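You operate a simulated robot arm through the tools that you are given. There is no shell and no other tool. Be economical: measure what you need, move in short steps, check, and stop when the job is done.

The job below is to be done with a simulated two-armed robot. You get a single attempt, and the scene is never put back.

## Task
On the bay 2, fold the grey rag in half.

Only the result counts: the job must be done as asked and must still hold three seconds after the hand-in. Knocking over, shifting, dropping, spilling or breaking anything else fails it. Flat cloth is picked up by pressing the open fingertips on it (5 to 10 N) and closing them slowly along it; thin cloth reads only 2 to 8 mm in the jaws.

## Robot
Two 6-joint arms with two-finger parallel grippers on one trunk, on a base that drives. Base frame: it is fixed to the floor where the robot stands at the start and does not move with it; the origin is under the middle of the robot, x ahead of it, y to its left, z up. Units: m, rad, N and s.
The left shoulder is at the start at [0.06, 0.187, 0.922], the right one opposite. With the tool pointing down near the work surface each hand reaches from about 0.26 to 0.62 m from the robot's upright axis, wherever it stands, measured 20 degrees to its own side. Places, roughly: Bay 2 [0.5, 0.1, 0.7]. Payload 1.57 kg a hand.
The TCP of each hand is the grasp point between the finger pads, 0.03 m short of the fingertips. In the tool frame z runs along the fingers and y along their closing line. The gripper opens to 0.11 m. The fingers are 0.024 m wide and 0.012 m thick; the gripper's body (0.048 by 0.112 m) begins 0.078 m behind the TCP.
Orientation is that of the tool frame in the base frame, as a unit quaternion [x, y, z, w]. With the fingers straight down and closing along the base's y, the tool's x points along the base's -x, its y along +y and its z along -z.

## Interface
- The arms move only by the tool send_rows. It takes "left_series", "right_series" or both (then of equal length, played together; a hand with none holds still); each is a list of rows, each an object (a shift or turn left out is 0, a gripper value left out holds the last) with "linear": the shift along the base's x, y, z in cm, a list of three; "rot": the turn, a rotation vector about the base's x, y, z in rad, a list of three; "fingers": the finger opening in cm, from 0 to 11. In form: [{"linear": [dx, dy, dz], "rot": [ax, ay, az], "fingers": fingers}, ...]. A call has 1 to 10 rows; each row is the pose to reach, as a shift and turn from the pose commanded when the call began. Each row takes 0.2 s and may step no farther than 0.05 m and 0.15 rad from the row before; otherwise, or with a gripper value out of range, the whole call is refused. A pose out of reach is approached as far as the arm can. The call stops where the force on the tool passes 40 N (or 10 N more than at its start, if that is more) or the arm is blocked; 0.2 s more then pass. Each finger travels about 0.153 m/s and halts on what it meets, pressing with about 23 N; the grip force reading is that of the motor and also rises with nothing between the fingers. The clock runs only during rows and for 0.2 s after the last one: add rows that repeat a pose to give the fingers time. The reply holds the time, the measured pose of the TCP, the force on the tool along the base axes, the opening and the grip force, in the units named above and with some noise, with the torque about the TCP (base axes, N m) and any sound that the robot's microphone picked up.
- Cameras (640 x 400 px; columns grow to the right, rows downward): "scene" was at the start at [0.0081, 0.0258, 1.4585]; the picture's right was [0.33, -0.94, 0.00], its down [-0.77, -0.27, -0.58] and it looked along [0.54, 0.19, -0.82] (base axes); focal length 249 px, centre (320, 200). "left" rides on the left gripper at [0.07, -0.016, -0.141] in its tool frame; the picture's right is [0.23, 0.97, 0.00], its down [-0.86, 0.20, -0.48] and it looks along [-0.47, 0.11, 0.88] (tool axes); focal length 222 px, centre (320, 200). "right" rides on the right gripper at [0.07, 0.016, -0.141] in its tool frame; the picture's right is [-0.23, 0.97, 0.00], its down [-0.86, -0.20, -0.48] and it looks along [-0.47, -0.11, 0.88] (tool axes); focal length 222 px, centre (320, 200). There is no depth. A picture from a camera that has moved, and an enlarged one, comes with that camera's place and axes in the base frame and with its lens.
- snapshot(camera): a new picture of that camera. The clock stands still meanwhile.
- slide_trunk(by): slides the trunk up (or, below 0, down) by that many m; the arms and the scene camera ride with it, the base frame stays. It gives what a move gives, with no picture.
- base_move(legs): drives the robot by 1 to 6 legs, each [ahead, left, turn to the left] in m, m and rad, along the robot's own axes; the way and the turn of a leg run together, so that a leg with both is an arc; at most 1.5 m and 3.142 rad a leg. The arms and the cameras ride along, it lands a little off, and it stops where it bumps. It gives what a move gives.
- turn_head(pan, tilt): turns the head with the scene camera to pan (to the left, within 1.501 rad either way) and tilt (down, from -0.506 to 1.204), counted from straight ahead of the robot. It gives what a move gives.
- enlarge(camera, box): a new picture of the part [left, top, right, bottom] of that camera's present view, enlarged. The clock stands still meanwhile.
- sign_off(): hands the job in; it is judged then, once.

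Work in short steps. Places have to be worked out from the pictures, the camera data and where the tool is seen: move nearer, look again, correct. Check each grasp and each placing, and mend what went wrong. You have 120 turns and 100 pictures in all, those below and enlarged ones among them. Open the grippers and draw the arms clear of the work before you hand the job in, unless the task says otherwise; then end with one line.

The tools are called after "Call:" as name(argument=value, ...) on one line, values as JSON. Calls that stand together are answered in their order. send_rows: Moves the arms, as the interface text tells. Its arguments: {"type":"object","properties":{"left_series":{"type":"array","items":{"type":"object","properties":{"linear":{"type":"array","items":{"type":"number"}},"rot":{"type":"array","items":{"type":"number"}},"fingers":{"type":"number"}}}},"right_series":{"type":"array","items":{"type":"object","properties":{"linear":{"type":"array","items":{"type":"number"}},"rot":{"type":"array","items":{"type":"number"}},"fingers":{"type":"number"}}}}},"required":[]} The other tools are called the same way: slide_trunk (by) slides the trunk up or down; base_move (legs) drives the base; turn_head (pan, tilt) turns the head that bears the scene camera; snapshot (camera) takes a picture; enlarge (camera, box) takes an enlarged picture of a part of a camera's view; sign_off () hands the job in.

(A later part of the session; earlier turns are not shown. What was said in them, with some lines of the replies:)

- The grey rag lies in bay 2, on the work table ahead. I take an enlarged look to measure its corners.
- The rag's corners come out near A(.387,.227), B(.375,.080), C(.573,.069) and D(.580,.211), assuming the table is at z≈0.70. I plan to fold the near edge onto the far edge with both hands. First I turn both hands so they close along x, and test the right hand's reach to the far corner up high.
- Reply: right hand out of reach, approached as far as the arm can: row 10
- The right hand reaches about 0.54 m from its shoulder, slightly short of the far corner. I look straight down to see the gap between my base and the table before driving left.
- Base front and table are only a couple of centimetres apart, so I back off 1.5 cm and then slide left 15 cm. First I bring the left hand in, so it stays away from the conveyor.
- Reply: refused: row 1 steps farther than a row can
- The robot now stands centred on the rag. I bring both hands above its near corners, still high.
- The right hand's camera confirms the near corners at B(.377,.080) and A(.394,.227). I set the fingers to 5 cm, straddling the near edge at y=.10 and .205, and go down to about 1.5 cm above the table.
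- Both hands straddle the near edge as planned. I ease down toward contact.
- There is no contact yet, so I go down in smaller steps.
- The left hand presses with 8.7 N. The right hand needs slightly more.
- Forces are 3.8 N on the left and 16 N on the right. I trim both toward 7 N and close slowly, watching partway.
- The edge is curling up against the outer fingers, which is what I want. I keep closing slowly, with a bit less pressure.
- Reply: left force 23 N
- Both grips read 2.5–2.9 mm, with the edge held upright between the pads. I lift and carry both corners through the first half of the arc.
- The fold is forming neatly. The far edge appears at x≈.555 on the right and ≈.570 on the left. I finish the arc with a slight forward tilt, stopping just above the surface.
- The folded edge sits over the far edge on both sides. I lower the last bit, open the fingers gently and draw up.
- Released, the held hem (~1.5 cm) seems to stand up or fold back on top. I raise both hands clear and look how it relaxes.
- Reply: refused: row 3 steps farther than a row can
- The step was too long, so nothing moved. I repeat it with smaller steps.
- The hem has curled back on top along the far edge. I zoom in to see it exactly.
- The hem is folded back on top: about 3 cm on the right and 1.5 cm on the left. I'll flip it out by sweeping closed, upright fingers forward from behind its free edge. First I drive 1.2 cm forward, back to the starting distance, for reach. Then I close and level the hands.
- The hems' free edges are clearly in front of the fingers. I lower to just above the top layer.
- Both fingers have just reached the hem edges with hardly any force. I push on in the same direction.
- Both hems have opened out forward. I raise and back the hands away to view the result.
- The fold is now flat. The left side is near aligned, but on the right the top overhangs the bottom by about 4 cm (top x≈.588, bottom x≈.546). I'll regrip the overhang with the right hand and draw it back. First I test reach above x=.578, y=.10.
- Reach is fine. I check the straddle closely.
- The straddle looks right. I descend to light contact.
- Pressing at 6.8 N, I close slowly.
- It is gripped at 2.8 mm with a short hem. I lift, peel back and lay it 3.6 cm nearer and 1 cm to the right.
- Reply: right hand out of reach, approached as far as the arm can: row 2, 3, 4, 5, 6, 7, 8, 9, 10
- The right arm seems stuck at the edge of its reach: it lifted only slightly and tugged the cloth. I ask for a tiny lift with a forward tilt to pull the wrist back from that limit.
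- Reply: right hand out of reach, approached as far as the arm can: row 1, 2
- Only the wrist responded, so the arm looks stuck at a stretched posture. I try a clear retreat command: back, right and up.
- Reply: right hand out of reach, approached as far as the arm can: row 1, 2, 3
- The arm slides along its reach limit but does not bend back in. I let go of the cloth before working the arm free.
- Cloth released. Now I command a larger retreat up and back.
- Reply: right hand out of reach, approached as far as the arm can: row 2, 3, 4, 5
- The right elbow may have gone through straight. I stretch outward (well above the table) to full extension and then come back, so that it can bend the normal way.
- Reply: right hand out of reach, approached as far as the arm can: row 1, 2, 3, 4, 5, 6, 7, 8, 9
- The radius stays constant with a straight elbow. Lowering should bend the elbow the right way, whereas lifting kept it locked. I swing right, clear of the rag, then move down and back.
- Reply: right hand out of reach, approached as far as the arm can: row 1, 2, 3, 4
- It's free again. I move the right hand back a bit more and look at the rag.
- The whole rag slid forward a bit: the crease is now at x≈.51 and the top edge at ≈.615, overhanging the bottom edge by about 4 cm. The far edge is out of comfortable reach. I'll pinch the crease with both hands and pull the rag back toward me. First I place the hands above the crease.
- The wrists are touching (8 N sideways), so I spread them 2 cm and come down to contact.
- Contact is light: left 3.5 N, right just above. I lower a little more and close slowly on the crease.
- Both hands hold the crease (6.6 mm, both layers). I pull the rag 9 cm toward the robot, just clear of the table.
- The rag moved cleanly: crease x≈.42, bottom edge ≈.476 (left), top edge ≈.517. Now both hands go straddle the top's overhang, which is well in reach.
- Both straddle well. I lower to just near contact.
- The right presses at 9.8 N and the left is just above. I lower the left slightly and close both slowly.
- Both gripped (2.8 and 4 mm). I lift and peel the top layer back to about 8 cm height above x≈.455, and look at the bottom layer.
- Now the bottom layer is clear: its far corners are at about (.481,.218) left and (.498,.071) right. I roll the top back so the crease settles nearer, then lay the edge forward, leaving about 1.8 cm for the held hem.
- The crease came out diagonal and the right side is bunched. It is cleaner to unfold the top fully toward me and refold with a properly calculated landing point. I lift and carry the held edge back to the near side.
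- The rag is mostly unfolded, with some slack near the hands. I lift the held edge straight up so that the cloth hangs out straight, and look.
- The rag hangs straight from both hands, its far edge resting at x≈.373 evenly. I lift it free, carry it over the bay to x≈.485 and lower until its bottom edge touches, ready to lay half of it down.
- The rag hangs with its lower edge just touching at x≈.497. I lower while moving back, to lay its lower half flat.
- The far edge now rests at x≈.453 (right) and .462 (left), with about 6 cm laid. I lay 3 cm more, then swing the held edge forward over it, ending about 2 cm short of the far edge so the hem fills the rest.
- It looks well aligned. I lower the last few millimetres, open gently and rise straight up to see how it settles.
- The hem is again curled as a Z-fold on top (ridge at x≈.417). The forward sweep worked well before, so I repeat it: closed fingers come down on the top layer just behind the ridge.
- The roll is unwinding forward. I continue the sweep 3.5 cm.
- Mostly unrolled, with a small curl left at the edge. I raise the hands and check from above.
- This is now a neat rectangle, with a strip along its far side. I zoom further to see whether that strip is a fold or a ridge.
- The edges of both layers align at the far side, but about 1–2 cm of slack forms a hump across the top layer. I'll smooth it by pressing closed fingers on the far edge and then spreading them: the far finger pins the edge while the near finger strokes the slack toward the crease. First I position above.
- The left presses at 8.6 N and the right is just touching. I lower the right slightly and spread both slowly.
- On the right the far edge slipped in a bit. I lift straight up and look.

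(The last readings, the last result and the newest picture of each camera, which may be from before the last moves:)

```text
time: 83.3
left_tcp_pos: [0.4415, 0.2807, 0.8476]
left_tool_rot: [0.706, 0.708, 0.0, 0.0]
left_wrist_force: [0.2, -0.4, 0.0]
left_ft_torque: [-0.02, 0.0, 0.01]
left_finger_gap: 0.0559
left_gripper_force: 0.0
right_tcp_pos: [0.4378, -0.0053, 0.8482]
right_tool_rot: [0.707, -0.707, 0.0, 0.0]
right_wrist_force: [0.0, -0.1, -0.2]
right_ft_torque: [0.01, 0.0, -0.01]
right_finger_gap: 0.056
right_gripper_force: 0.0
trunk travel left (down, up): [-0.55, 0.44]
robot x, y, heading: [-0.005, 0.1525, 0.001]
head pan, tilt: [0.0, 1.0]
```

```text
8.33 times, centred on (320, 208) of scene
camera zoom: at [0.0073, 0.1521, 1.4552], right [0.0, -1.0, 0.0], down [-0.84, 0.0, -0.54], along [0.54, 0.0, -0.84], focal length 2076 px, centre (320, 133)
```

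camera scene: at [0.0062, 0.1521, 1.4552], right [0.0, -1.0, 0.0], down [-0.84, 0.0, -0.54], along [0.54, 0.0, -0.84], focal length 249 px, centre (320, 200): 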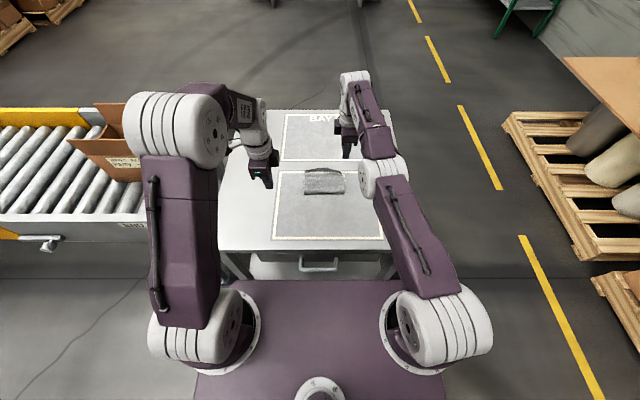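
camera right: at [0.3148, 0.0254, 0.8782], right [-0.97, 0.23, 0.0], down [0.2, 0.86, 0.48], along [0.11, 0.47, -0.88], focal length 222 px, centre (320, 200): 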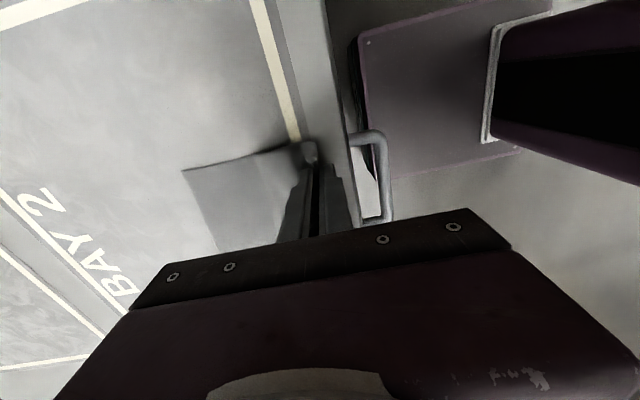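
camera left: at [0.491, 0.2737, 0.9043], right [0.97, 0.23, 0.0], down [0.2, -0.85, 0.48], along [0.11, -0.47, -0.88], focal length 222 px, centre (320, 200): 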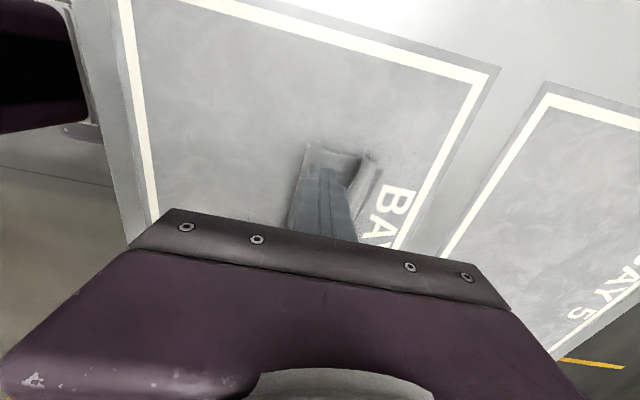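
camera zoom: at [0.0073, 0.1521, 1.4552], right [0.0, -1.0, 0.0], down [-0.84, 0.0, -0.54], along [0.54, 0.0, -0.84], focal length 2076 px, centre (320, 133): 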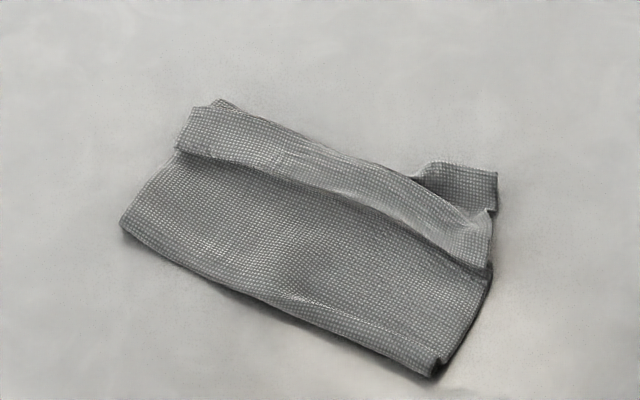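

On the right this is clearly a simple hem (about 2.8 cm) folded back with its free edge toward me. The bottom there measures ≈.095, just half, so flipping the hem out aligns it. I sweep both sides forward again, lower and following the slanted hem.

Call:
send_rows(right_series=[{"linear": [-1, 3, 0], "fingers": 0}, {"linear": [-2, 6, -1.5]}, {"linear": [-3.4, 9.5, -4]}, {"linear": [-3.4, 9.5, -8]}, {"linear": [-3.4, 9.5, -10.5]}, {"linear": [-3.4, 9.5, -11.2]}, {"linear": [-3.4, 9.5, -11.2]}], left_series=[{"linear": [0, -3, 0], "fingers": 0}, {"linear": [0.3, -6, -1.5]}, {"linear": [0.4, -8.3, -4]}, {"linear": [0.4, -8.3, -8]}, {"linear": [0.4, -8.3, -10.5]}, {"linear": [0.4, -8.3, -11.2]}, {"linear": [0.4, -8.3, -11.2]}])

Call:
send_rows(right_series=[{"linear": [0.7, 0, 0]}, {"linear": [1.4, 0, 0]}, {"linear": [2.1, 0, 0]}, {"linear": [2.8, 0, 0]}, {"linear": [3.5, 0, 0]}, {"linear": [4.2, 0, 0]}, {"linear": [4.9, 0, 0]}, {"linear": [5.6, 0, 0]}, {"linear": [5.6, 0, 0]}], left_series=[{"linear": [0.7, 0, 0]}, {"linear": [1.4, 0, 0]}, {"linear": [2.1, 0, 0]}, {"linear": [2.8, 0, 0]}, {"linear": [3.5, 0, 0]}, {"linear": [4.2, 0, 0]}, {"linear": [4.9, 0, 0]}, {"linear": [5.5, 0, 0]}, {"linear": [5.5, 0, 0]}])

Call:
send_rows(right_series=[{"linear": [0, 0, 3]}, {"linear": [0, 0, 7]}, {"linear": [-1, -3, 10]}, {"linear": [-2, -6, 12]}, {"linear": [-2, -9, 12]}], left_series=[{"linear": [0, 0, 3]}, {"linear": [0, 0, 7]}, {"linear": [-1, 3, 10]}, {"linear": [-2, 6, 12]}, {"linear": [-2, 9, 12]}])

Call:
enlarge(camera="scene", box=[288, 184, 352, 232])

```text
time: 84.9
left_tcp_pos: [0.4482, 0.1997, 0.736]
left_tool_rot: [0.706, 0.708, -0.001, 0.0]
left_wrist_force: [-0.3, -0.1, -0.9]
left_ft_torque: [0.01, 0.0, -0.03]
left_finger_gap: 0.0
left_gripper_force: 21.2
right_tcp_pos: [0.4041, 0.091, 0.7369]
right_tool_rot: [-0.707, 0.707, 0.0, 0.001]
right_wrist_force: [0.0, 0.6, -0.2]
right_ft_torque: [-0.05, -0.01, -0.03]
right_finger_gap: 0.0
right_gripper_force: 21.4
trunk travel left (down, up): [-0.55, 0.44]
robot x, y, heading: [-0.0046, 0.1495, 0.001]
head pan, tilt: [0.0, 1.0]
```

```text
time: 86.9
left_tcp_pos: [0.5028, 0.1982, 0.7378]
left_tool_rot: [0.707, 0.708, 0.0, 0.0]
left_wrist_force: [-0.5, -0.3, 0.6]
left_ft_torque: [0.01, 0.01, -0.01]
left_finger_gap: 0.0
left_gripper_force: 21.0
right_tcp_pos: [0.4613, 0.0891, 0.7379]
right_tool_rot: [-0.707, 0.707, 0.0, 0.0]
right_wrist_force: [-0.2, 0.1, -0.4]
right_ft_torque: [-0.01, 0.0, 0.0]
right_finger_gap: 0.0002
right_gripper_force: 20.9
trunk travel left (down, up): [-0.55, 0.44]
robot x, y, heading: [-0.0025, 0.1495, -0.006]
head pan, tilt: [0.0, 1.0]
```

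```text
time: 88.1
left_tcp_pos: [0.4802, 0.2904, 0.8576]
left_tool_rot: [0.707, 0.708, -0.001, -0.001]
left_wrist_force: [0.5, -0.4, -0.4]
left_ft_torque: [-0.01, 0.02, -0.01]
left_finger_gap: 0.0
left_gripper_force: 21.6
right_tcp_pos: [0.4411, -0.0005, 0.8572]
right_tool_rot: [0.707, -0.707, 0.001, 0.0]
right_wrist_force: [-0.4, -0.6, 1.2]
right_ft_torque: [-0.01, 0.01, 0.0]
right_finger_gap: 0.0002
right_gripper_force: 21.8
trunk travel left (down, up): [-0.55, 0.44]
robot x, y, heading: [-0.0018, 0.1468, -0.002]
head pan, tilt: [0.0, 1.0]
```

```text
8.33 times, centred on (320, 208) of scene
camera zoom: at [0.0071, 0.152, 1.4552], right [0.0, -1.0, 0.0], down [-0.84, 0.0, -0.54], along [0.54, 0.0, -0.84], focal length 2076 px, centre (320, 133)
```

zoom: 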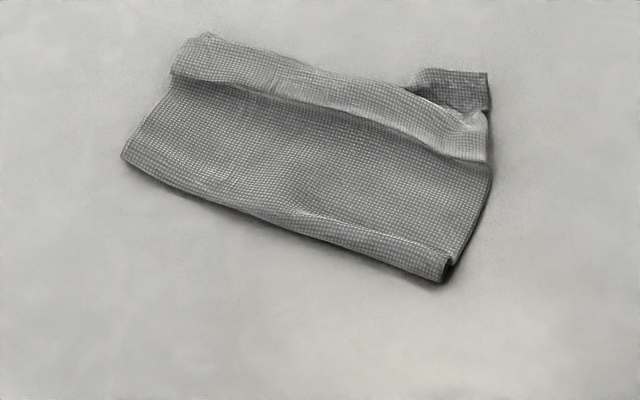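

The rag slid forward as a whole (friction) and the hem stayed folded. Better: pinch the hem's free edge itself with the fingers close together, then hang the rag from its true edge and refold. I position over the hem's free edge (right ≈.477, left ≈.510).

Call:
send_rows(right_series=[{"linear": [1.5, 3, 0], "fingers": 2.4}, {"linear": [3, 6, -1.5]}, {"linear": [4.1, 9, -4.5]}, {"linear": [4.1, 9, -8]}, {"linear": [4.1, 9, -10.7]}, {"linear": [4.1, 9, -10.7]}], left_series=[{"linear": [1.5, -3, 0], "fingers": 2.4}, {"linear": [3, -6, -1.5]}, {"linear": [3.5, -9.3, -4.5]}, {"linear": [3.5, -9.3, -8]}, {"linear": [3.5, -9.3, -10.7]}, {"linear": [3.5, -9.3, -10.7]}])

Call:
enlarge(camera="right", box=[220, 90, 420, 230])

Call:
enlarge(camera="left", box=[220, 90, 420, 230])

```text
time: 89.5
left_tcp_pos: [0.5166, 0.1961, 0.7495]
left_tool_rot: [0.707, 0.707, 0.0, 0.0]
left_wrist_force: [-0.5, -0.3, 0.0]
left_ft_torque: [0.0, 0.01, 0.01]
left_finger_gap: 0.0238
left_gripper_force: 0.1
right_tcp_pos: [0.4822, 0.0902, 0.7511]
right_tool_rot: [-0.706, 0.708, -0.001, 0.0]
right_wrist_force: [0.0, 0.9, 0.6]
right_ft_torque: [0.0, -0.02, -0.01]
right_finger_gap: 0.0242
right_gripper_force: 0.1
trunk travel left (down, up): [-0.55, 0.44]
robot x, y, heading: [-0.006, 0.1507, -0.002]
head pan, tilt: [0.0, 1.0]
```

```text
2.86 times, centred on (320, 160) of right
camera zoom: at [0.4658, 0.0196, 0.8922], right [-0.97, 0.23, 0.0], down [0.2, 0.85, 0.48], along [0.11, 0.47, -0.88], focal length 635 px, centre (320, 314)
```

zoom: 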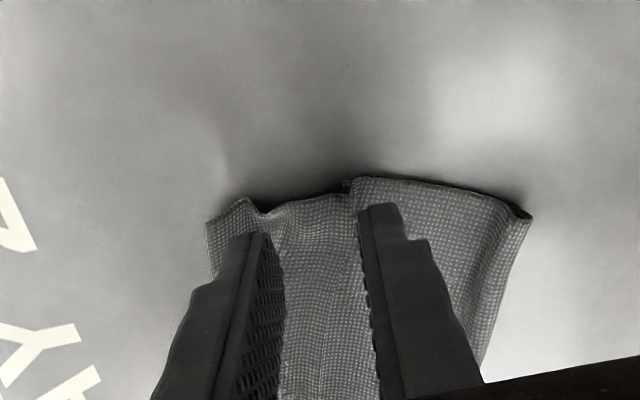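

```text
2.86 times, centred on (320, 160) of left
camera zoom: at [0.5006, 0.2652, 0.8914], right [0.97, 0.23, 0.0], down [0.2, -0.85, 0.48], along [0.11, -0.47, -0.88], focal length 635 px, centre (320, 314)
```

zoom: 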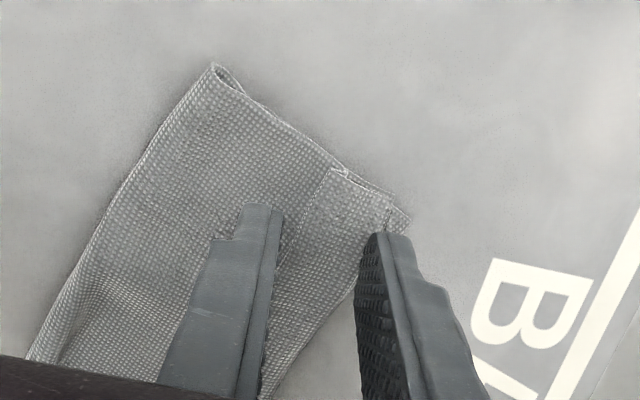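

Now it's clear: a flat flap with its free edge lying between the fingers on both sides, exactly as wanted. I go down to light contact.

Call:
send_rows(right_series=[{"linear": [0, 0, -1]}, {"linear": [0, 0, -1.7]}, {"linear": [0, 0, -1.9]}, {"linear": [0, 0, -1.9]}], left_series=[{"linear": [0, 0, -1]}, {"linear": [0, 0, -1.6]}, {"linear": [0, 0, -1.8]}, {"linear": [0, 0, -1.8]}])

```text
time: 90.5
left_tcp_pos: [0.5178, 0.1944, 0.7313]
left_tool_rot: [0.707, 0.708, 0.0, 0.0]
left_wrist_force: [-0.6, 0.1, 0.4]
left_ft_torque: [-0.03, -0.01, 0.02]
left_finger_gap: 0.0241
left_gripper_force: 0.1
right_tcp_pos: [0.4824, 0.09, 0.7302]
right_tool_rot: [-0.707, 0.707, 0.0, 0.0]
right_wrist_force: [0.0, -0.5, -0.1]
right_ft_torque: [0.0, 0.01, -0.02]
right_finger_gap: 0.0239
right_gripper_force: 0.0
trunk travel left (down, up): [-0.55, 0.44]
robot x, y, heading: [-0.0061, 0.1517, -0.0]
head pan, tilt: [0.0, 1.0]
```

Call:
send_rows(right_series=[{"linear": [0, 0, -0.12]}, {"linear": [0, 0, -0.2]}, {"linear": [0, 0, -0.2]}], left_series=[{"linear": [0, 0, -0.12]}, {"linear": [0, 0, -0.2]}, {"linear": [0, 0, -0.2]}])

```text
time: 91.3
left_tcp_pos: [0.517, 0.1959, 0.7309]
left_tool_rot: [0.706, 0.708, 0.001, 0.0]
left_wrist_force: [-0.5, 0.0, 4.9]
left_ft_torque: [0.02, -0.07, 0.0]
left_finger_gap: 0.0243
left_gripper_force: 0.0
right_tcp_pos: [0.4814, 0.0896, 0.7294]
right_tool_rot: [0.707, -0.707, 0.0, -0.001]
right_wrist_force: [-0.2, 0.3, 0.7]
right_ft_torque: [0.01, 0.01, 0.0]
right_finger_gap: 0.0238
right_gripper_force: 0.0
trunk travel left (down, up): [-0.55, 0.44]
robot x, y, heading: [-0.0022, 0.1508, 0.002]
head pan, tilt: [0.0, 1.0]
```

Left 4.9 N; the right needs a touch more. I lower the right and close both slowly.

Call:
send_rows(right_series=[{"linear": [0, 0, -0.12], "fingers": 2.4}, {"linear": [0, 0, -0.15], "fingers": 2.1}, {"linear": [0, 0, -0.15], "fingers": 1.8}, {"linear": [0, 0, -0.15], "fingers": 1.5}, {"linear": [0, 0, -0.15], "fingers": 1.2}, {"linear": [0, 0, -0.15], "fingers": 0.9}, {"linear": [0, 0, -0.13], "fingers": 0.6}, {"linear": [0, 0, -0.13], "fingers": 0.3}, {"linear": [0, 0, -0.13], "fingers": 0}, {"linear": [0, 0, -0.13], "fingers": 0}], left_series=[{"fingers": 2.4}, {"fingers": 2.1}, {"fingers": 1.8}, {"fingers": 1.5}, {"fingers": 1.2}, {"fingers": 0.9}, {"fingers": 0.6}, {"fingers": 0.3}, {"fingers": 0}, {"fingers": 0}])

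```text
time: 93.5
left_tcp_pos: [0.5157, 0.1935, 0.7301]
left_tool_rot: [0.707, 0.708, 0.0, 0.0]
left_wrist_force: [-0.4, -1.0, 3.9]
left_ft_torque: [-0.05, -0.01, -0.04]
left_finger_gap: 0.0024
left_gripper_force: 23.0
right_tcp_pos: [0.4816, 0.0893, 0.7286]
right_tool_rot: [0.707, -0.707, 0.0, 0.0]
right_wrist_force: [-0.5, 0.9, 11.0]
right_ft_torque: [-0.04, 0.04, 0.01]
right_finger_gap: 0.006
right_gripper_force: 23.0
trunk travel left (down, up): [-0.55, 0.44]
robot x, y, heading: [-0.0039, 0.1485, 0.003]
head pan, tilt: [0.0, 1.0]
```

The left holds a thin edge (2.4 mm). The right reads 6 mm, perhaps catching an extra layer. I lift 4 cm and look at the right.

Call:
send_rows(right_series=[{"linear": [0, 0, 1]}, {"linear": [0, 0, 2]}, {"linear": [0, 0, 3]}, {"linear": [0, 0, 4]}, {"linear": [0, 0, 4]}], left_series=[{"linear": [0, 0, 1]}, {"linear": [0, 0, 2]}, {"linear": [0, 0, 3]}, {"linear": [0, 0, 4]}, {"linear": [0, 0, 4]}])

Call:
enlarge(camera="right", box=[220, 90, 420, 230])

```text
time: 94.7
left_tcp_pos: [0.5173, 0.1949, 0.7694]
left_tool_rot: [0.707, 0.707, 0.0, 0.001]
left_wrist_force: [-1.1, -2.5, -1.2]
left_ft_torque: [-0.06, 0.01, -0.03]
left_finger_gap: 0.0023
left_gripper_force: 23.0
right_tcp_pos: [0.4831, 0.0902, 0.7686]
right_tool_rot: [0.707, -0.707, 0.0, -0.001]
right_wrist_force: [1.1, 2.0, -0.3]
right_ft_torque: [0.05, -0.01, 0.0]
right_finger_gap: 0.0027
right_gripper_force: 23.0
trunk travel left (down, up): [-0.55, 0.44]
robot x, y, heading: [-0.0041, 0.1502, 0.002]
head pan, tilt: [0.0, 1.0]
```

```text
2.86 times, centred on (320, 160) of right
camera zoom: at [0.4657, 0.0188, 0.909], right [-0.97, 0.23, 0.0], down [0.2, 0.86, 0.48], along [0.11, 0.47, -0.88], focal length 635 px, centre (320, 314)
```

zoom: 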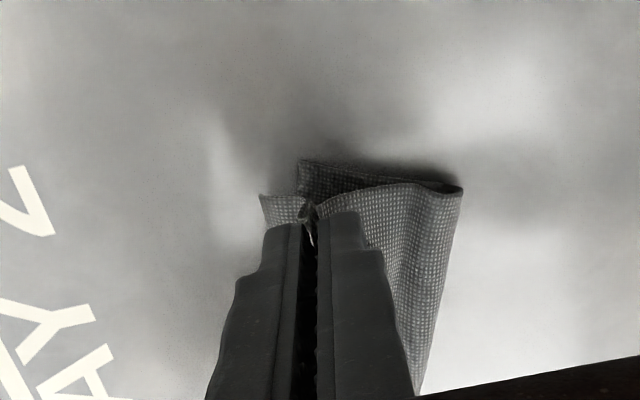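

The right is now a clean single grip too (2.7 mm). I level the hands at x≈.47 and lift the rag to hang free from its true edge.

Call:
send_rows(right_series=[{"linear": [0, 0, 3]}, {"linear": [0, 0, 6]}, {"linear": [-0.4, -0.1, 9]}, {"linear": [-0.8, -0.2, 12]}, {"linear": [-1.2, -0.2, 15]}, {"linear": [-1.2, -0.2, 16.5]}, {"linear": [-1.2, -0.2, 16.5]}], left_series=[{"linear": [0, 0, 3]}, {"linear": [-1, 0, 6]}, {"linear": [-2, 0.1, 9]}, {"linear": [-3.5, 0.2, 12]}, {"linear": [-4.6, 0.2, 15]}, {"linear": [-4.6, 0.2, 16.5]}, {"linear": [-4.6, 0.2, 16.5]}])

Call:
enlarge(camera="right", box=[160, 60, 440, 235])

Call:
enlarge(camera="left", box=[200, 60, 480, 235])

```text
time: 96.3
left_tcp_pos: [0.4724, 0.1971, 0.9343]
left_tool_rot: [0.707, 0.707, -0.001, 0.0]
left_wrist_force: [0.1, -0.6, -0.3]
left_ft_torque: [0.0, -0.03, -0.03]
left_finger_gap: 0.0027
left_gripper_force: 23.1
right_tcp_pos: [0.4713, 0.0862, 0.9324]
right_tool_rot: [-0.707, 0.707, -0.001, 0.0]
right_wrist_force: [-0.6, 0.3, 0.5]
right_ft_torque: [0.0, -0.02, -0.03]
right_finger_gap: 0.0025
right_gripper_force: 23.1
trunk travel left (down, up): [-0.55, 0.44]
robot x, y, heading: [-0.0043, 0.1513, 0.002]
head pan, tilt: [0.0, 1.0]
```

```text
2.29 times, centred on (300, 148) of right
camera zoom: at [0.4539, 0.0169, 1.0743], right [-0.97, 0.23, 0.0], down [0.2, 0.86, 0.48], along [0.11, 0.47, -0.88], focal length 508 px, centre (366, 320)
```

zoom: 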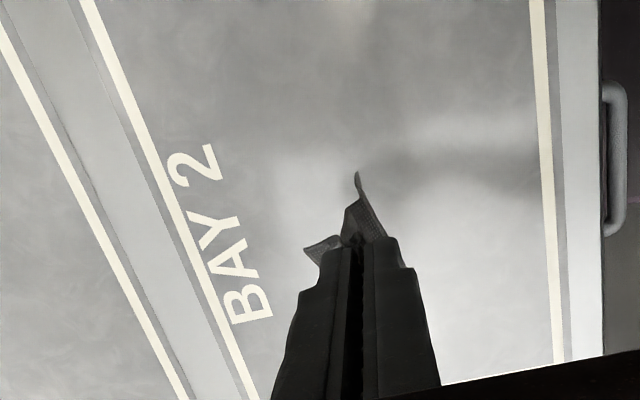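

```text
2.29 times, centred on (340, 148) of left
camera zoom: at [0.4559, 0.2672, 1.0754], right [0.97, 0.23, 0.0], down [0.2, -0.85, 0.48], along [0.11, -0.47, -0.88], focal length 508 px, centre (274, 320)
```

zoom: 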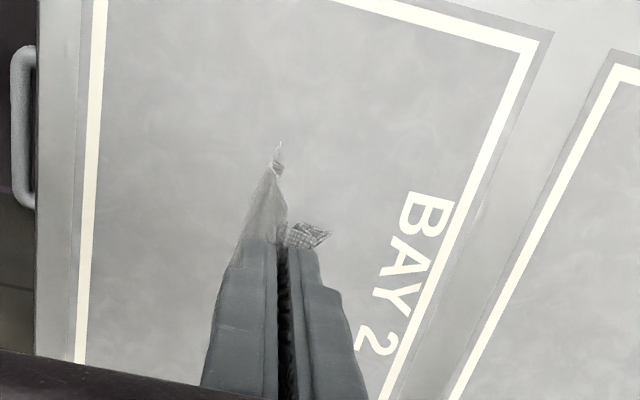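

A tail hangs on the far side of each grip and the body on the near side. I take one scene view to judge the lengths.

Call:
enlarge(camera="scene", box=[260, 130, 380, 230])

```text
4.00 times, centred on (320, 180) of scene
camera zoom: at [0.0063, 0.1521, 1.4552], right [0.0, -1.0, 0.0], down [-0.84, 0.0, -0.54], along [0.54, 0.0, -0.84], focal length 996 px, centre (320, 280)
```

zoom: 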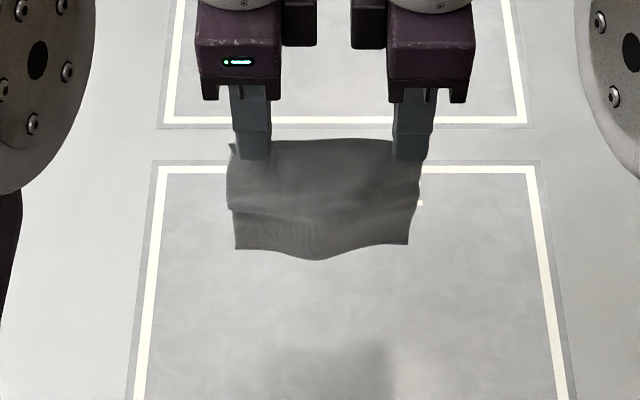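

The rag is draped over the grips about 7 cm on one side and 12.6 cm on the other. That makes it a clean fold but off-centre. I lay it down as is (crease toward me, edges away) to get a flat stack with the longer layer's true edge exposed for a small, exact regrip.

Call:
send_rows(right_series=[{"linear": [0, 0, -4]}, {"linear": [0, 0, -7.8]}, {"linear": [-1.7, 0, -9.5]}, {"linear": [-3.4, 0, -11.2]}, {"linear": [-5.1, 0, -13]}, {"linear": [-6.8, 0, -14.7]}, {"linear": [-8.5, 0, -16.4]}, {"linear": [-10.2, 0, -18]}, {"linear": [-11.5, 0, -19.5]}, {"linear": [-11.5, 0, -19.7]}], left_series=[{"linear": [0, 0, -4]}, {"linear": [0, 0, -7.8]}, {"linear": [-1.7, 0, -9.5]}, {"linear": [-3.4, 0, -11.2]}, {"linear": [-5.1, 0, -13]}, {"linear": [-6.8, 0, -14.7]}, {"linear": [-8.5, 0, -16.4]}, {"linear": [-10.2, 0, -18]}, {"linear": [-11.5, 0, -19.5]}, {"linear": [-11.5, 0, -19.9]}])

Call:
send_rows(right_series=[{"fingers": 0.8}, {"fingers": 1.6}, {"linear": [0, 0, 2]}, {"linear": [0, 0, 6]}, {"linear": [0, -3, 9]}, {"linear": [0, -6, 12]}, {"linear": [0, -9.5, 13]}, {"linear": [0, -9.5, 13]}], left_series=[{"fingers": 0.8}, {"fingers": 1.6}, {"linear": [0, 0, 2]}, {"linear": [0, 0, 6]}, {"linear": [0, 3, 9]}, {"linear": [0, 6, 12]}, {"linear": [0, 9.5, 13]}, {"linear": [0, 9.5, 13]}])

Call:
enlarge(camera="scene", box=[280, 184, 360, 244])

```text
time: 98.5
left_tcp_pos: [0.3558, 0.1973, 0.7349]
left_tool_rot: [0.707, 0.708, 0.0, 0.0]
left_wrist_force: [-0.1, -0.8, -0.8]
left_ft_torque: [0.0, -0.02, -0.01]
left_finger_gap: 0.0027
left_gripper_force: 22.9
right_tcp_pos: [0.3557, 0.0881, 0.7369]
right_tool_rot: [0.707, -0.707, 0.0, -0.001]
right_wrist_force: [-0.1, -0.4, -0.1]
right_ft_torque: [-0.01, 0.01, -0.01]
right_finger_gap: 0.003
right_gripper_force: 23.4
trunk travel left (down, up): [-0.55, 0.44]
robot x, y, heading: [-0.0024, 0.1479, -0.001]
head pan, tilt: [0.0, 1.0]
```

```text
time: 100.3
left_tcp_pos: [0.3549, 0.2934, 0.8654]
left_tool_rot: [0.707, 0.708, 0.0, 0.0]
left_wrist_force: [0.7, 0.3, -0.2]
left_ft_torque: [-0.02, -0.02, -0.04]
left_finger_gap: 0.016
left_gripper_force: 0.1
right_tcp_pos: [0.3566, -0.0073, 0.8675]
right_tool_rot: [0.707, -0.707, 0.0, 0.0]
right_wrist_force: [0.0, -0.2, 0.1]
right_ft_torque: [-0.02, 0.0, 0.0]
right_finger_gap: 0.0163
right_gripper_force: 0.1
trunk travel left (down, up): [-0.55, 0.44]
robot x, y, heading: [-0.0039, 0.1492, 0.002]
head pan, tilt: [0.0, 1.0]
```

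```text
6.67 times, centred on (320, 214) of scene
camera zoom: at [0.0063, 0.152, 1.4552], right [0.0, -1.0, 0.0], down [-0.84, 0.0, -0.54], along [0.54, 0.0, -0.84], focal length 1661 px, centre (320, 107)
```

zoom: 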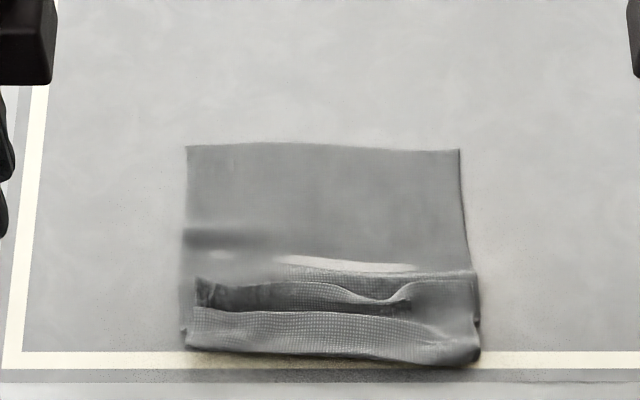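

The far edge is now clean, flat and straight at x≈.466 (y .078 to .223), and the near end is a bit rolled, which hanging will undo. I move both hands over the far edge with a small 1.5 cm opening and verify.

Call:
send_rows(right_series=[{"linear": [3, 3, 0], "fingers": 1.5}, {"linear": [6, 6, -0.5]}, {"linear": [9, 9, -2]}, {"linear": [10.7, 10.7, -5]}, {"linear": [10.7, 10.7, -9]}, {"linear": [10.7, 10.7, -11.9]}, {"linear": [10.7, 10.7, -11.9]}], left_series=[{"linear": [3, -2.5, 0], "fingers": 1.5}, {"linear": [6, -5, -0.5]}, {"linear": [9, -8, -2]}, {"linear": [10.9, -8.8, -5]}, {"linear": [10.9, -8.8, -9]}, {"linear": [10.9, -8.8, -11.7]}, {"linear": [10.9, -8.8, -11.7]}])

Call:
enlarge(camera="right", box=[240, 90, 400, 220])

```text
time: 101.9
left_tcp_pos: [0.4649, 0.2071, 0.7476]
left_tool_rot: [0.706, 0.708, 0.001, 0.001]
left_wrist_force: [-0.3, 0.4, -0.2]
left_ft_torque: [-0.02, 0.01, 0.0]
left_finger_gap: 0.0147
left_gripper_force: 0.1
right_tcp_pos: [0.4619, 0.0979, 0.7485]
right_tool_rot: [-0.707, 0.707, 0.0, 0.001]
right_wrist_force: [0.6, 0.0, -0.6]
right_ft_torque: [-0.01, -0.02, 0.0]
right_finger_gap: 0.0149
right_gripper_force: 0.0
trunk travel left (down, up): [-0.55, 0.44]
robot x, y, heading: [0.0004, 0.1492, -0.0]
head pan, tilt: [0.0, 1.0]
```

```text
3.08 times, centred on (320, 155) of right
camera zoom: at [0.4457, 0.0271, 0.8903], right [-0.97, 0.23, 0.0], down [0.2, 0.85, 0.48], along [0.11, 0.47, -0.88], focal length 684 px, centre (320, 338)
```

zoom: 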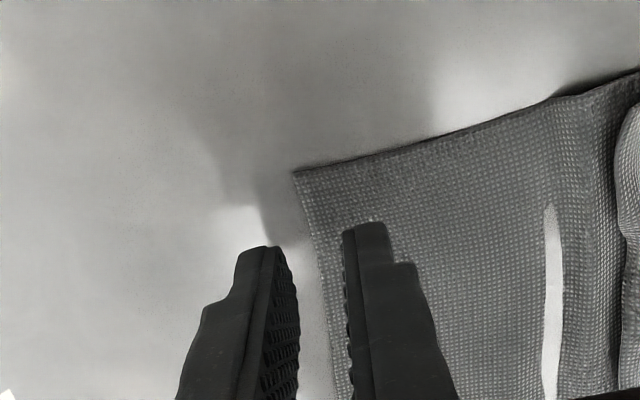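

The edge (x≈.465) sits between the fingers, about 1 cm inside the near one. I descend to contact.

Call:
send_rows(right_series=[{"linear": [0, 0, -1]}, {"linear": [0, 0, -1.8]}, {"linear": [0, 0, -2.05]}, {"linear": [0, 0, -2.05]}], left_series=[{"linear": [0, 0, -1]}, {"linear": [0, 0, -1.7]}, {"linear": [0, 0, -1.95]}, {"linear": [0, 0, -1.95]}])

```text
time: 102.9
left_tcp_pos: [0.4649, 0.2054, 0.7283]
left_tool_rot: [0.707, 0.708, 0.0, -0.001]
left_wrist_force: [-0.6, 0.5, -0.6]
left_ft_torque: [0.0, -0.01, -0.01]
left_finger_gap: 0.0149
left_gripper_force: 0.1
right_tcp_pos: [0.4611, 0.0986, 0.7266]
right_tool_rot: [0.708, -0.707, -0.001, 0.0]
right_wrist_force: [0.9, -0.8, 3.8]
right_ft_torque: [-0.05, 0.04, 0.0]
right_finger_gap: 0.0149
right_gripper_force: 0.1
trunk travel left (down, up): [-0.55, 0.44]
robot x, y, heading: [-0.0011, 0.1516, -0.0]
head pan, tilt: [0.0, 1.0]
```

Call:
send_rows(right_series=[{"linear": [0, 0, -0.04]}, {"linear": [0, 0, -0.04]}], left_series=[{"linear": [0, 0, -0.12]}, {"linear": [0, 0, -0.17]}])

```text
time: 103.5
left_tcp_pos: [0.4641, 0.2037, 0.727]
left_tool_rot: [0.707, 0.707, 0.001, 0.001]
left_wrist_force: [-1.0, 0.1, 1.3]
left_ft_torque: [0.02, 0.0, 0.03]
left_finger_gap: 0.015
left_gripper_force: 0.1
right_tcp_pos: [0.4618, 0.0987, 0.7277]
right_tool_rot: [0.708, -0.707, 0.001, 0.0]
right_wrist_force: [1.0, -1.4, 7.8]
right_ft_torque: [-0.06, 0.12, 0.04]
right_finger_gap: 0.0148
right_gripper_force: 0.0
trunk travel left (down, up): [-0.55, 0.44]
robot x, y, heading: [-0.0008, 0.1498, -0.002]
head pan, tilt: [0.0, 1.0]
```

Right 7.8 N, left 1.3 N. I lower the left a bit more and close both slowly.

Call:
send_rows(right_series=[{"fingers": 1.5}, {"fingers": 1.5}, {"fingers": 1.25}, {"fingers": 1.0}, {"fingers": 0.75}, {"fingers": 0.5}, {"fingers": 0.25}, {"fingers": 0}, {"fingers": 0}, {"fingers": 0}], left_series=[{"linear": [0, 0, -0.07], "fingers": 1.5}, {"linear": [0, 0, -0.1], "fingers": 1.5}, {"linear": [0, 0, -0.1], "fingers": 1.25}, {"linear": [0, 0, -0.1], "fingers": 1.0}, {"linear": [0, 0, -0.1], "fingers": 0.75}, {"linear": [0, 0, -0.1], "fingers": 0.5}, {"linear": [0, 0, -0.1], "fingers": 0.25}, {"linear": [0, 0, -0.1], "fingers": 0}, {"linear": [0, 0, -0.1], "fingers": 0}, {"linear": [0, 0, -0.1], "fingers": 0}])

```text
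time: 105.7
left_tcp_pos: [0.465, 0.2044, 0.7274]
left_tool_rot: [0.706, 0.708, 0.001, 0.001]
left_wrist_force: [-1.9, -0.9, 17.6]
left_ft_torque: [0.02, 0.14, 0.0]
left_finger_gap: 0.0043
left_gripper_force: 22.9
right_tcp_pos: [0.4612, 0.0988, 0.7282]
right_tool_rot: [0.707, -0.707, 0.001, -0.001]
right_wrist_force: [0.1, 0.2, 1.8]
right_ft_torque: [0.02, 0.0, 0.02]
right_finger_gap: 0.0
right_gripper_force: 21.7
trunk travel left (down, up): [-0.55, 0.44]
robot x, y, heading: [-0.0039, 0.1524, -0.001]
head pan, tilt: [0.0, 1.0]
```

The left holds (4.3 mm) but the right slipped off. I reopen the right, shift 5 mm further onto the cloth and press again.

Call:
send_rows(right_series=[{"linear": [0, 0, 1], "fingers": 0.5}, {"linear": [-0.5, 0, 1], "fingers": 1.9}, {"linear": [-0.5, 0, 0.3]}, {"linear": [-0.5, 0, 0]}, {"linear": [-0.5, 0, -0.05]}, {"linear": [-0.5, 0, -0.05]}])

```text
time: 107.1
left_tcp_pos: [0.4647, 0.204, 0.728]
left_tool_rot: [0.706, 0.708, 0.001, 0.002]
left_wrist_force: [-0.2, 0.7, 15.6]
left_ft_torque: [-0.03, 0.05, 0.04]
left_finger_gap: 0.0043
left_gripper_force: 23.2
right_tcp_pos: [0.4556, 0.0992, 0.7273]
right_tool_rot: [0.707, -0.707, 0.001, -0.001]
right_wrist_force: [0.2, -1.6, 8.5]
right_ft_torque: [-0.11, 0.06, 0.0]
right_finger_gap: 0.0185
right_gripper_force: 0.1
trunk travel left (down, up): [-0.55, 0.44]
robot x, y, heading: [-0.0021, 0.1492, -0.004]
head pan, tilt: [0.0, 1.0]
```

Pressing at 8.5 N, I close the right slowly, pressing very slightly more.

Call:
send_rows(right_series=[{"linear": [0, 0, -0.03], "fingers": 1.7}, {"linear": [0, 0, -0.04], "fingers": 1.4}, {"linear": [0, 0, -0.04], "fingers": 1.1}, {"linear": [0, 0, -0.04], "fingers": 0.8}, {"linear": [0, 0, -0.04], "fingers": 0.5}, {"linear": [0, 0, -0.04], "fingers": 0.2}, {"linear": [0, 0, -0.04], "fingers": 0}, {"linear": [0, 0, -0.04], "fingers": 0}])

```text
time: 108.9
left_tcp_pos: [0.4624, 0.2046, 0.7272]
left_tool_rot: [0.707, 0.707, 0.002, 0.001]
left_wrist_force: [0.8, 0.0, 3.7]
left_ft_torque: [0.03, 0.02, 0.05]
left_finger_gap: 0.0015
left_gripper_force: 22.7
right_tcp_pos: [0.4557, 0.1006, 0.7278]
right_tool_rot: [0.707, -0.707, 0.002, -0.002]
right_wrist_force: [0.5, 1.6, 29.1]
right_ft_torque: [-0.13, 0.06, 0.0]
right_finger_gap: 0.0016
right_gripper_force: 23.3
trunk travel left (down, up): [-0.55, 0.44]
robot x, y, heading: [-0.0023, 0.1468, 0.005]
head pan, tilt: [0.0, 1.0]
```

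Both read about 1.5 mm: thin edge grips. I lift gently 5 cm and see whether they hold.

Call:
send_rows(right_series=[{"linear": [0, 0, 0.5]}, {"linear": [0, 0, 1]}, {"linear": [0, 0, 2]}, {"linear": [0, 0, 3]}, {"linear": [0, 0, 4]}, {"linear": [0, 0, 5]}, {"linear": [0, 0, 5]}], left_series=[{"linear": [0, 0, 0.5]}, {"linear": [0, 0, 1]}, {"linear": [0, 0, 2]}, {"linear": [0, 0, 3]}, {"linear": [0, 0, 4]}, {"linear": [0, 0, 5]}, {"linear": [0, 0, 5]}])

```text
time: 110.5
left_tcp_pos: [0.4658, 0.2042, 0.7763]
left_tool_rot: [0.706, 0.708, -0.001, 0.0]
left_wrist_force: [0.0, 0.4, 0.2]
left_ft_torque: [0.01, 0.02, 0.0]
left_finger_gap: 0.0017
left_gripper_force: 23.3
right_tcp_pos: [0.458, 0.0986, 0.7752]
right_tool_rot: [0.707, -0.707, 0.0, 0.0]
right_wrist_force: [-0.4, -0.2, -0.1]
right_ft_torque: [0.02, -0.03, 0.03]
right_finger_gap: 0.0
right_gripper_force: 21.5
trunk travel left (down, up): [-0.55, 0.44]
robot x, y, heading: [-0.0022, 0.1486, -0.005]
head pan, tilt: [0.0, 1.0]
```

The right slipped again while the left holds. I lower the left back, open the right wider above and use one picture to place it exactly.

Call:
send_rows(left_series=[{"linear": [0, 0, -2]}, {"linear": [0, 0, -4]}, {"linear": [0, 0, -4.6]}, {"linear": [0, 0, -4.6]}], right_series=[{"linear": [0, 0, 0], "fingers": 1}, {"linear": [0, 0, -1.5], "fingers": 2.6}, {"linear": [0, 0, -2.5], "fingers": 2.6}, {"linear": [0, 0, -2.5]}])

Call:
enlarge(camera="right", box=[220, 80, 440, 230])

```text
time: 111.5
left_tcp_pos: [0.4648, 0.2049, 0.7305]
left_tool_rot: [0.706, 0.708, 0.0, 0.0]
left_wrist_force: [0.5, 0.8, 0.0]
left_ft_torque: [0.0, 0.0, -0.01]
left_finger_gap: 0.0016
left_gripper_force: 23.2
right_tcp_pos: [0.456, 0.1003, 0.7501]
right_tool_rot: [-0.707, 0.707, -0.001, 0.0]
right_wrist_force: [0.5, 0.3, -0.9]
right_ft_torque: [0.02, 0.01, -0.01]
right_finger_gap: 0.0261
right_gripper_force: 0.1
trunk travel left (down, up): [-0.55, 0.44]
robot x, y, heading: [-0.0036, 0.1501, -0.004]
head pan, tilt: [0.0, 1.0]
```

```text
2.67 times, centred on (330, 155) of right
camera zoom: at [0.4399, 0.0289, 0.892], right [-0.97, 0.23, 0.0], down [0.2, 0.86, 0.48], along [0.11, 0.47, -0.88], focal length 592 px, centre (293, 320)
```

zoom: 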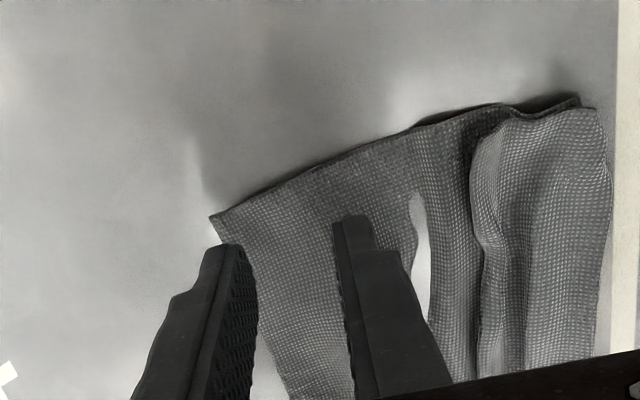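

The right part of the edge is now at x≈.481. I shift the right hand 2 cm forward, so the edge lies 8 mm inside the far finger, and press.

Call:
send_rows(right_series=[{"linear": [1, 0, 0]}, {"linear": [2, 0, 0]}, {"linear": [2, 0, -1.2]}, {"linear": [2, 0, -2]}, {"linear": [2, 0, -2.3]}, {"linear": [2, 0, -2.3]}])

```text
time: 112.9
left_tcp_pos: [0.4641, 0.2045, 0.7306]
left_tool_rot: [0.707, 0.708, 0.0, -0.001]
left_wrist_force: [-0.6, -0.1, 0.5]
left_ft_torque: [-0.03, 0.03, 0.02]
left_finger_gap: 0.0015
left_gripper_force: 22.8
right_tcp_pos: [0.4766, 0.0996, 0.7275]
right_tool_rot: [-0.707, 0.707, 0.001, 0.0]
right_wrist_force: [0.1, 0.0, 5.8]
right_ft_torque: [-0.04, 0.13, 0.01]
right_finger_gap: 0.0264
right_gripper_force: 0.4
trunk travel left (down, up): [-0.55, 0.44]
robot x, y, heading: [-0.0035, 0.152, -0.003]
head pan, tilt: [0.0, 1.0]
```

Call:
send_rows(right_series=[{"linear": [0, 0, -0.03], "fingers": 2.6}, {"linear": [0, 0, -0.03], "fingers": 2.2}, {"linear": [0, 0, -0.03], "fingers": 1.8}, {"linear": [0, 0, -0.03], "fingers": 1.4}, {"linear": [0, 0, -0.03], "fingers": 1.0}, {"linear": [0, 0, -0.03], "fingers": 0.6}, {"linear": [0, 0, -0.02], "fingers": 0.2}, {"linear": [0, 0, 0], "fingers": 0}, {"linear": [0, 0, 0], "fingers": 0}, {"linear": [0, 0, 0.3], "fingers": 0}])

```text
time: 115.1
left_tcp_pos: [0.4636, 0.2046, 0.7308]
left_tool_rot: [0.706, 0.708, 0.0, 0.0]
left_wrist_force: [-0.4, 0.3, -0.7]
left_ft_torque: [-0.02, -0.01, 0.03]
left_finger_gap: 0.0015
left_gripper_force: 23.1
right_tcp_pos: [0.4779, 0.0973, 0.729]
right_tool_rot: [-0.707, 0.707, 0.001, -0.001]
right_wrist_force: [0.0, 0.5, 0.2]
right_ft_torque: [-0.02, 0.02, 0.03]
right_finger_gap: 0.0025
right_gripper_force: 22.9
trunk travel left (down, up): [-0.55, 0.44]
robot x, y, heading: [-0.0063, 0.1529, -0.002]
head pan, tilt: [0.0, 1.0]
```

The right now holds properly (2.5 mm). I lift both high so the rag hangs from this edge and its rolled end unrolls, then check the grips.

Call:
send_rows(right_series=[{"linear": [0, 0, 1]}, {"linear": [0, 0, 3]}, {"linear": [0, 0, 6]}, {"linear": [0, 0, 9]}, {"linear": [0, 0, 12]}, {"linear": [0, 0, 15]}, {"linear": [0, 0, 18]}, {"linear": [0, 0, 20.5]}, {"linear": [0, 0, 22]}, {"linear": [0, 0, 22]}], left_series=[{"linear": [0, 0, 1]}, {"linear": [0, 0, 3]}, {"linear": [0.3, 0, 6]}, {"linear": [0.6, 0, 9]}, {"linear": [0.9, 0, 12]}, {"linear": [1.2, 0, 15]}, {"linear": [1.4, 0, 18.5]}, {"linear": [1.4, 0, 21]}, {"linear": [1.4, 0, 22.7]}, {"linear": [1.4, 0, 22.7]}])

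```text
time: 117.3
left_tcp_pos: [0.4793, 0.2037, 0.9579]
left_tool_rot: [0.706, 0.708, -0.001, 0.0]
left_wrist_force: [0.6, 0.1, 0.9]
left_ft_torque: [0.0, 0.0, 0.0]
left_finger_gap: 0.0014
left_gripper_force: 23.2
right_tcp_pos: [0.478, 0.098, 0.9503]
right_tool_rot: [-0.707, 0.708, 0.0, 0.0]
right_wrist_force: [0.3, -0.9, 0.2]
right_ft_torque: [-0.01, 0.01, 0.04]
right_finger_gap: 0.0024
right_gripper_force: 22.9
trunk travel left (down, up): [-0.55, 0.44]
robot x, y, heading: [-0.0062, 0.151, 0.001]
head pan, tilt: [0.0, 1.0]
```

Both grips hold. The rag hangs straight. I lower until its free edge lands, then go down and back to lay half of it with the free edge pointing forward, and measure where that edge rests.

Call:
send_rows(right_series=[{"linear": [0, 0, -2]}, {"linear": [0, 0, -4]}, {"linear": [-0.8, 0, -5.8]}, {"linear": [-1.8, 0, -7.6]}, {"linear": [-3, 0, -9.4]}, {"linear": [-4.4, 0, -11.2]}, {"linear": [-6, 0, -13]}, {"linear": [-7.8, 0, -14.8]}, {"linear": [-9.6, 0, -16.2]}, {"linear": [-10.8, 0, -17]}], left_series=[{"linear": [0, 0, -2]}, {"linear": [0, 0, -4]}, {"linear": [-0.8, 0, -5.8]}, {"linear": [-1.8, 0, -7.6]}, {"linear": [-3, 0, -9.4]}, {"linear": [-4.4, 0, -11.2]}, {"linear": [-6, 0, -13]}, {"linear": [-7.8, 0, -14.8]}, {"linear": [-9.6, 0, -16.2]}, {"linear": [-10.9, 0, -17.5]}])

Call:
enlarge(camera="right", box=[120, 20, 440, 235])

```text
time: 119.5
left_tcp_pos: [0.3688, 0.2043, 0.7822]
left_tool_rot: [0.707, 0.707, 0.0, 0.0]
left_wrist_force: [0.4, -0.4, -0.5]
left_ft_torque: [0.01, 0.01, 0.0]
left_finger_gap: 0.0011
left_gripper_force: 22.4
right_tcp_pos: [0.3696, 0.1012, 0.7795]
right_tool_rot: [-0.707, 0.707, -0.001, 0.0]
right_wrist_force: [-0.2, -0.6, 0.3]
right_ft_torque: [-0.01, -0.01, 0.06]
right_finger_gap: 0.0026
right_gripper_force: 22.8
trunk travel left (down, up): [-0.55, 0.44]
robot x, y, heading: [-0.0027, 0.1535, -0.001]
head pan, tilt: [0.0, 1.0]
```

```text
1.86 times, centred on (280, 128) of right
camera zoom: at [0.3519, 0.0302, 0.9219], right [-0.97, 0.23, 0.0], down [0.2, 0.85, 0.48], along [0.11, 0.47, -0.88], focal length 413 px, centre (394, 335)
```

zoom: 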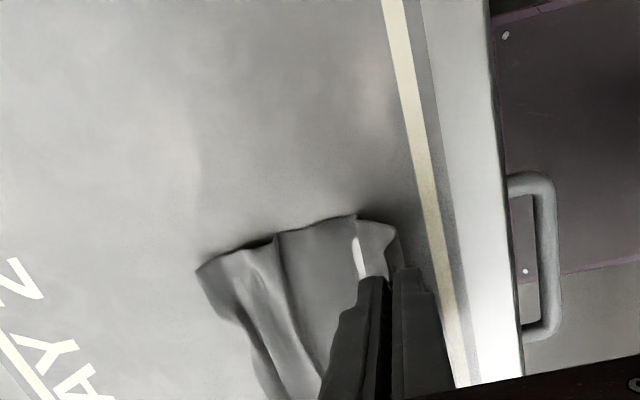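

The free edge rests straight at x≈.476 with about half the rag laid down. I swing the held edge forward over it and land it right on that edge: right tip .463, left .470, allowing for each hem.

Call:
send_rows(right_series=[{"linear": [1.5, 0, 1]}, {"linear": [3.5, 0, 1.5]}, {"linear": [5.5, 0, 1]}, {"linear": [7.2, 0, 0]}, {"linear": [8.6, 0, -1.5]}, {"linear": [9.3, 0, -3.2]}, {"linear": [9.4, 0, -4.2]}, {"linear": [9.4, 0, -4.5]}, {"linear": [9.4, 0, -4.5]}], left_series=[{"linear": [1.5, 0, 1]}, {"linear": [3.6, 0, 1.5]}, {"linear": [5.8, 0, 1]}, {"linear": [7.7, 0, 0]}, {"linear": [9.2, 0, -1.5]}, {"linear": [10, 0, -3.2]}, {"linear": [10.1, 0, -4.4]}, {"linear": [10.1, 0, -4.7]}, {"linear": [10.1, 0, -4.7]}])

```text
time: 121.5
left_tcp_pos: [0.4715, 0.2036, 0.7331]
left_tool_rot: [0.707, 0.708, 0.0, 0.001]
left_wrist_force: [-0.3, 0.0, -0.7]
left_ft_torque: [-0.01, -0.02, 0.0]
left_finger_gap: 0.0007
left_gripper_force: 22.6
right_tcp_pos: [0.4624, 0.0999, 0.7349]
right_tool_rot: [-0.707, 0.707, 0.0, 0.0]
right_wrist_force: [0.7, -0.3, 0.0]
right_ft_torque: [0.02, 0.0, 0.02]
right_finger_gap: 0.0024
right_gripper_force: 23.3
trunk travel left (down, up): [-0.55, 0.44]
robot x, y, heading: [-0.0054, 0.1515, 0.001]
head pan, tilt: [0.0, 1.0]
```

Both are in place. I open gently, rise straight up and move clear, then take a picture.

Call:
send_rows(right_series=[{"fingers": 0.6}, {"fingers": 1.2}, {"fingers": 1.6}, {"linear": [0, 0, 1]}, {"linear": [0, 0, 4]}, {"linear": [0, 0, 8]}, {"linear": [-1, -3, 11]}, {"linear": [-2, -6, 13]}, {"linear": [-3, -10, 13]}, {"linear": [-3, -10, 13]}], left_series=[{"fingers": 0.6}, {"fingers": 1.2}, {"fingers": 1.6}, {"linear": [0, 0, 1]}, {"linear": [0, 0, 4]}, {"linear": [0, 0, 8]}, {"linear": [-1, 3, 11]}, {"linear": [-2, 6, 13]}, {"linear": [-3, 10, 13]}, {"linear": [-3, 10, 13]}])

Call:
enlarge(camera="scene", box=[288, 188, 352, 236])

```text
time: 123.7
left_tcp_pos: [0.4402, 0.3064, 0.8674]
left_tool_rot: [0.706, 0.708, -0.001, 0.0]
left_wrist_force: [0.4, 0.7, 0.2]
left_ft_torque: [0.01, -0.02, 0.01]
left_finger_gap: 0.0162
left_gripper_force: 0.0
right_tcp_pos: [0.4342, -0.0019, 0.8657]
right_tool_rot: [0.708, -0.707, 0.001, -0.001]
right_wrist_force: [-1.0, -0.8, -0.6]
right_ft_torque: [-0.01, -0.04, 0.01]
right_finger_gap: 0.0161
right_gripper_force: 0.1
trunk travel left (down, up): [-0.55, 0.44]
robot x, y, heading: [-0.0031, 0.1498, 0.0]
head pan, tilt: [0.0, 1.0]
```

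```text
refused: no pictures are left
```

No pictures are left, so I can't check the final fold by eye. The last view showed the free edge straight at x≈.476, and the held edge was laid onto it at the readings I intended. The left grip had thinned to 0.7 mm by then, so that side may have slipped slightly. Both hands are open and clear, so I hand in rather than risk disturbing the rag by working blind.

Call:
sign_off()

```text
The job is handed in.
```

I folded the grey rag in half on bay 2, open edges away from the robot, but I ran out of pictures and could not see the final result; a small hem or a slight slip on the left is possible.
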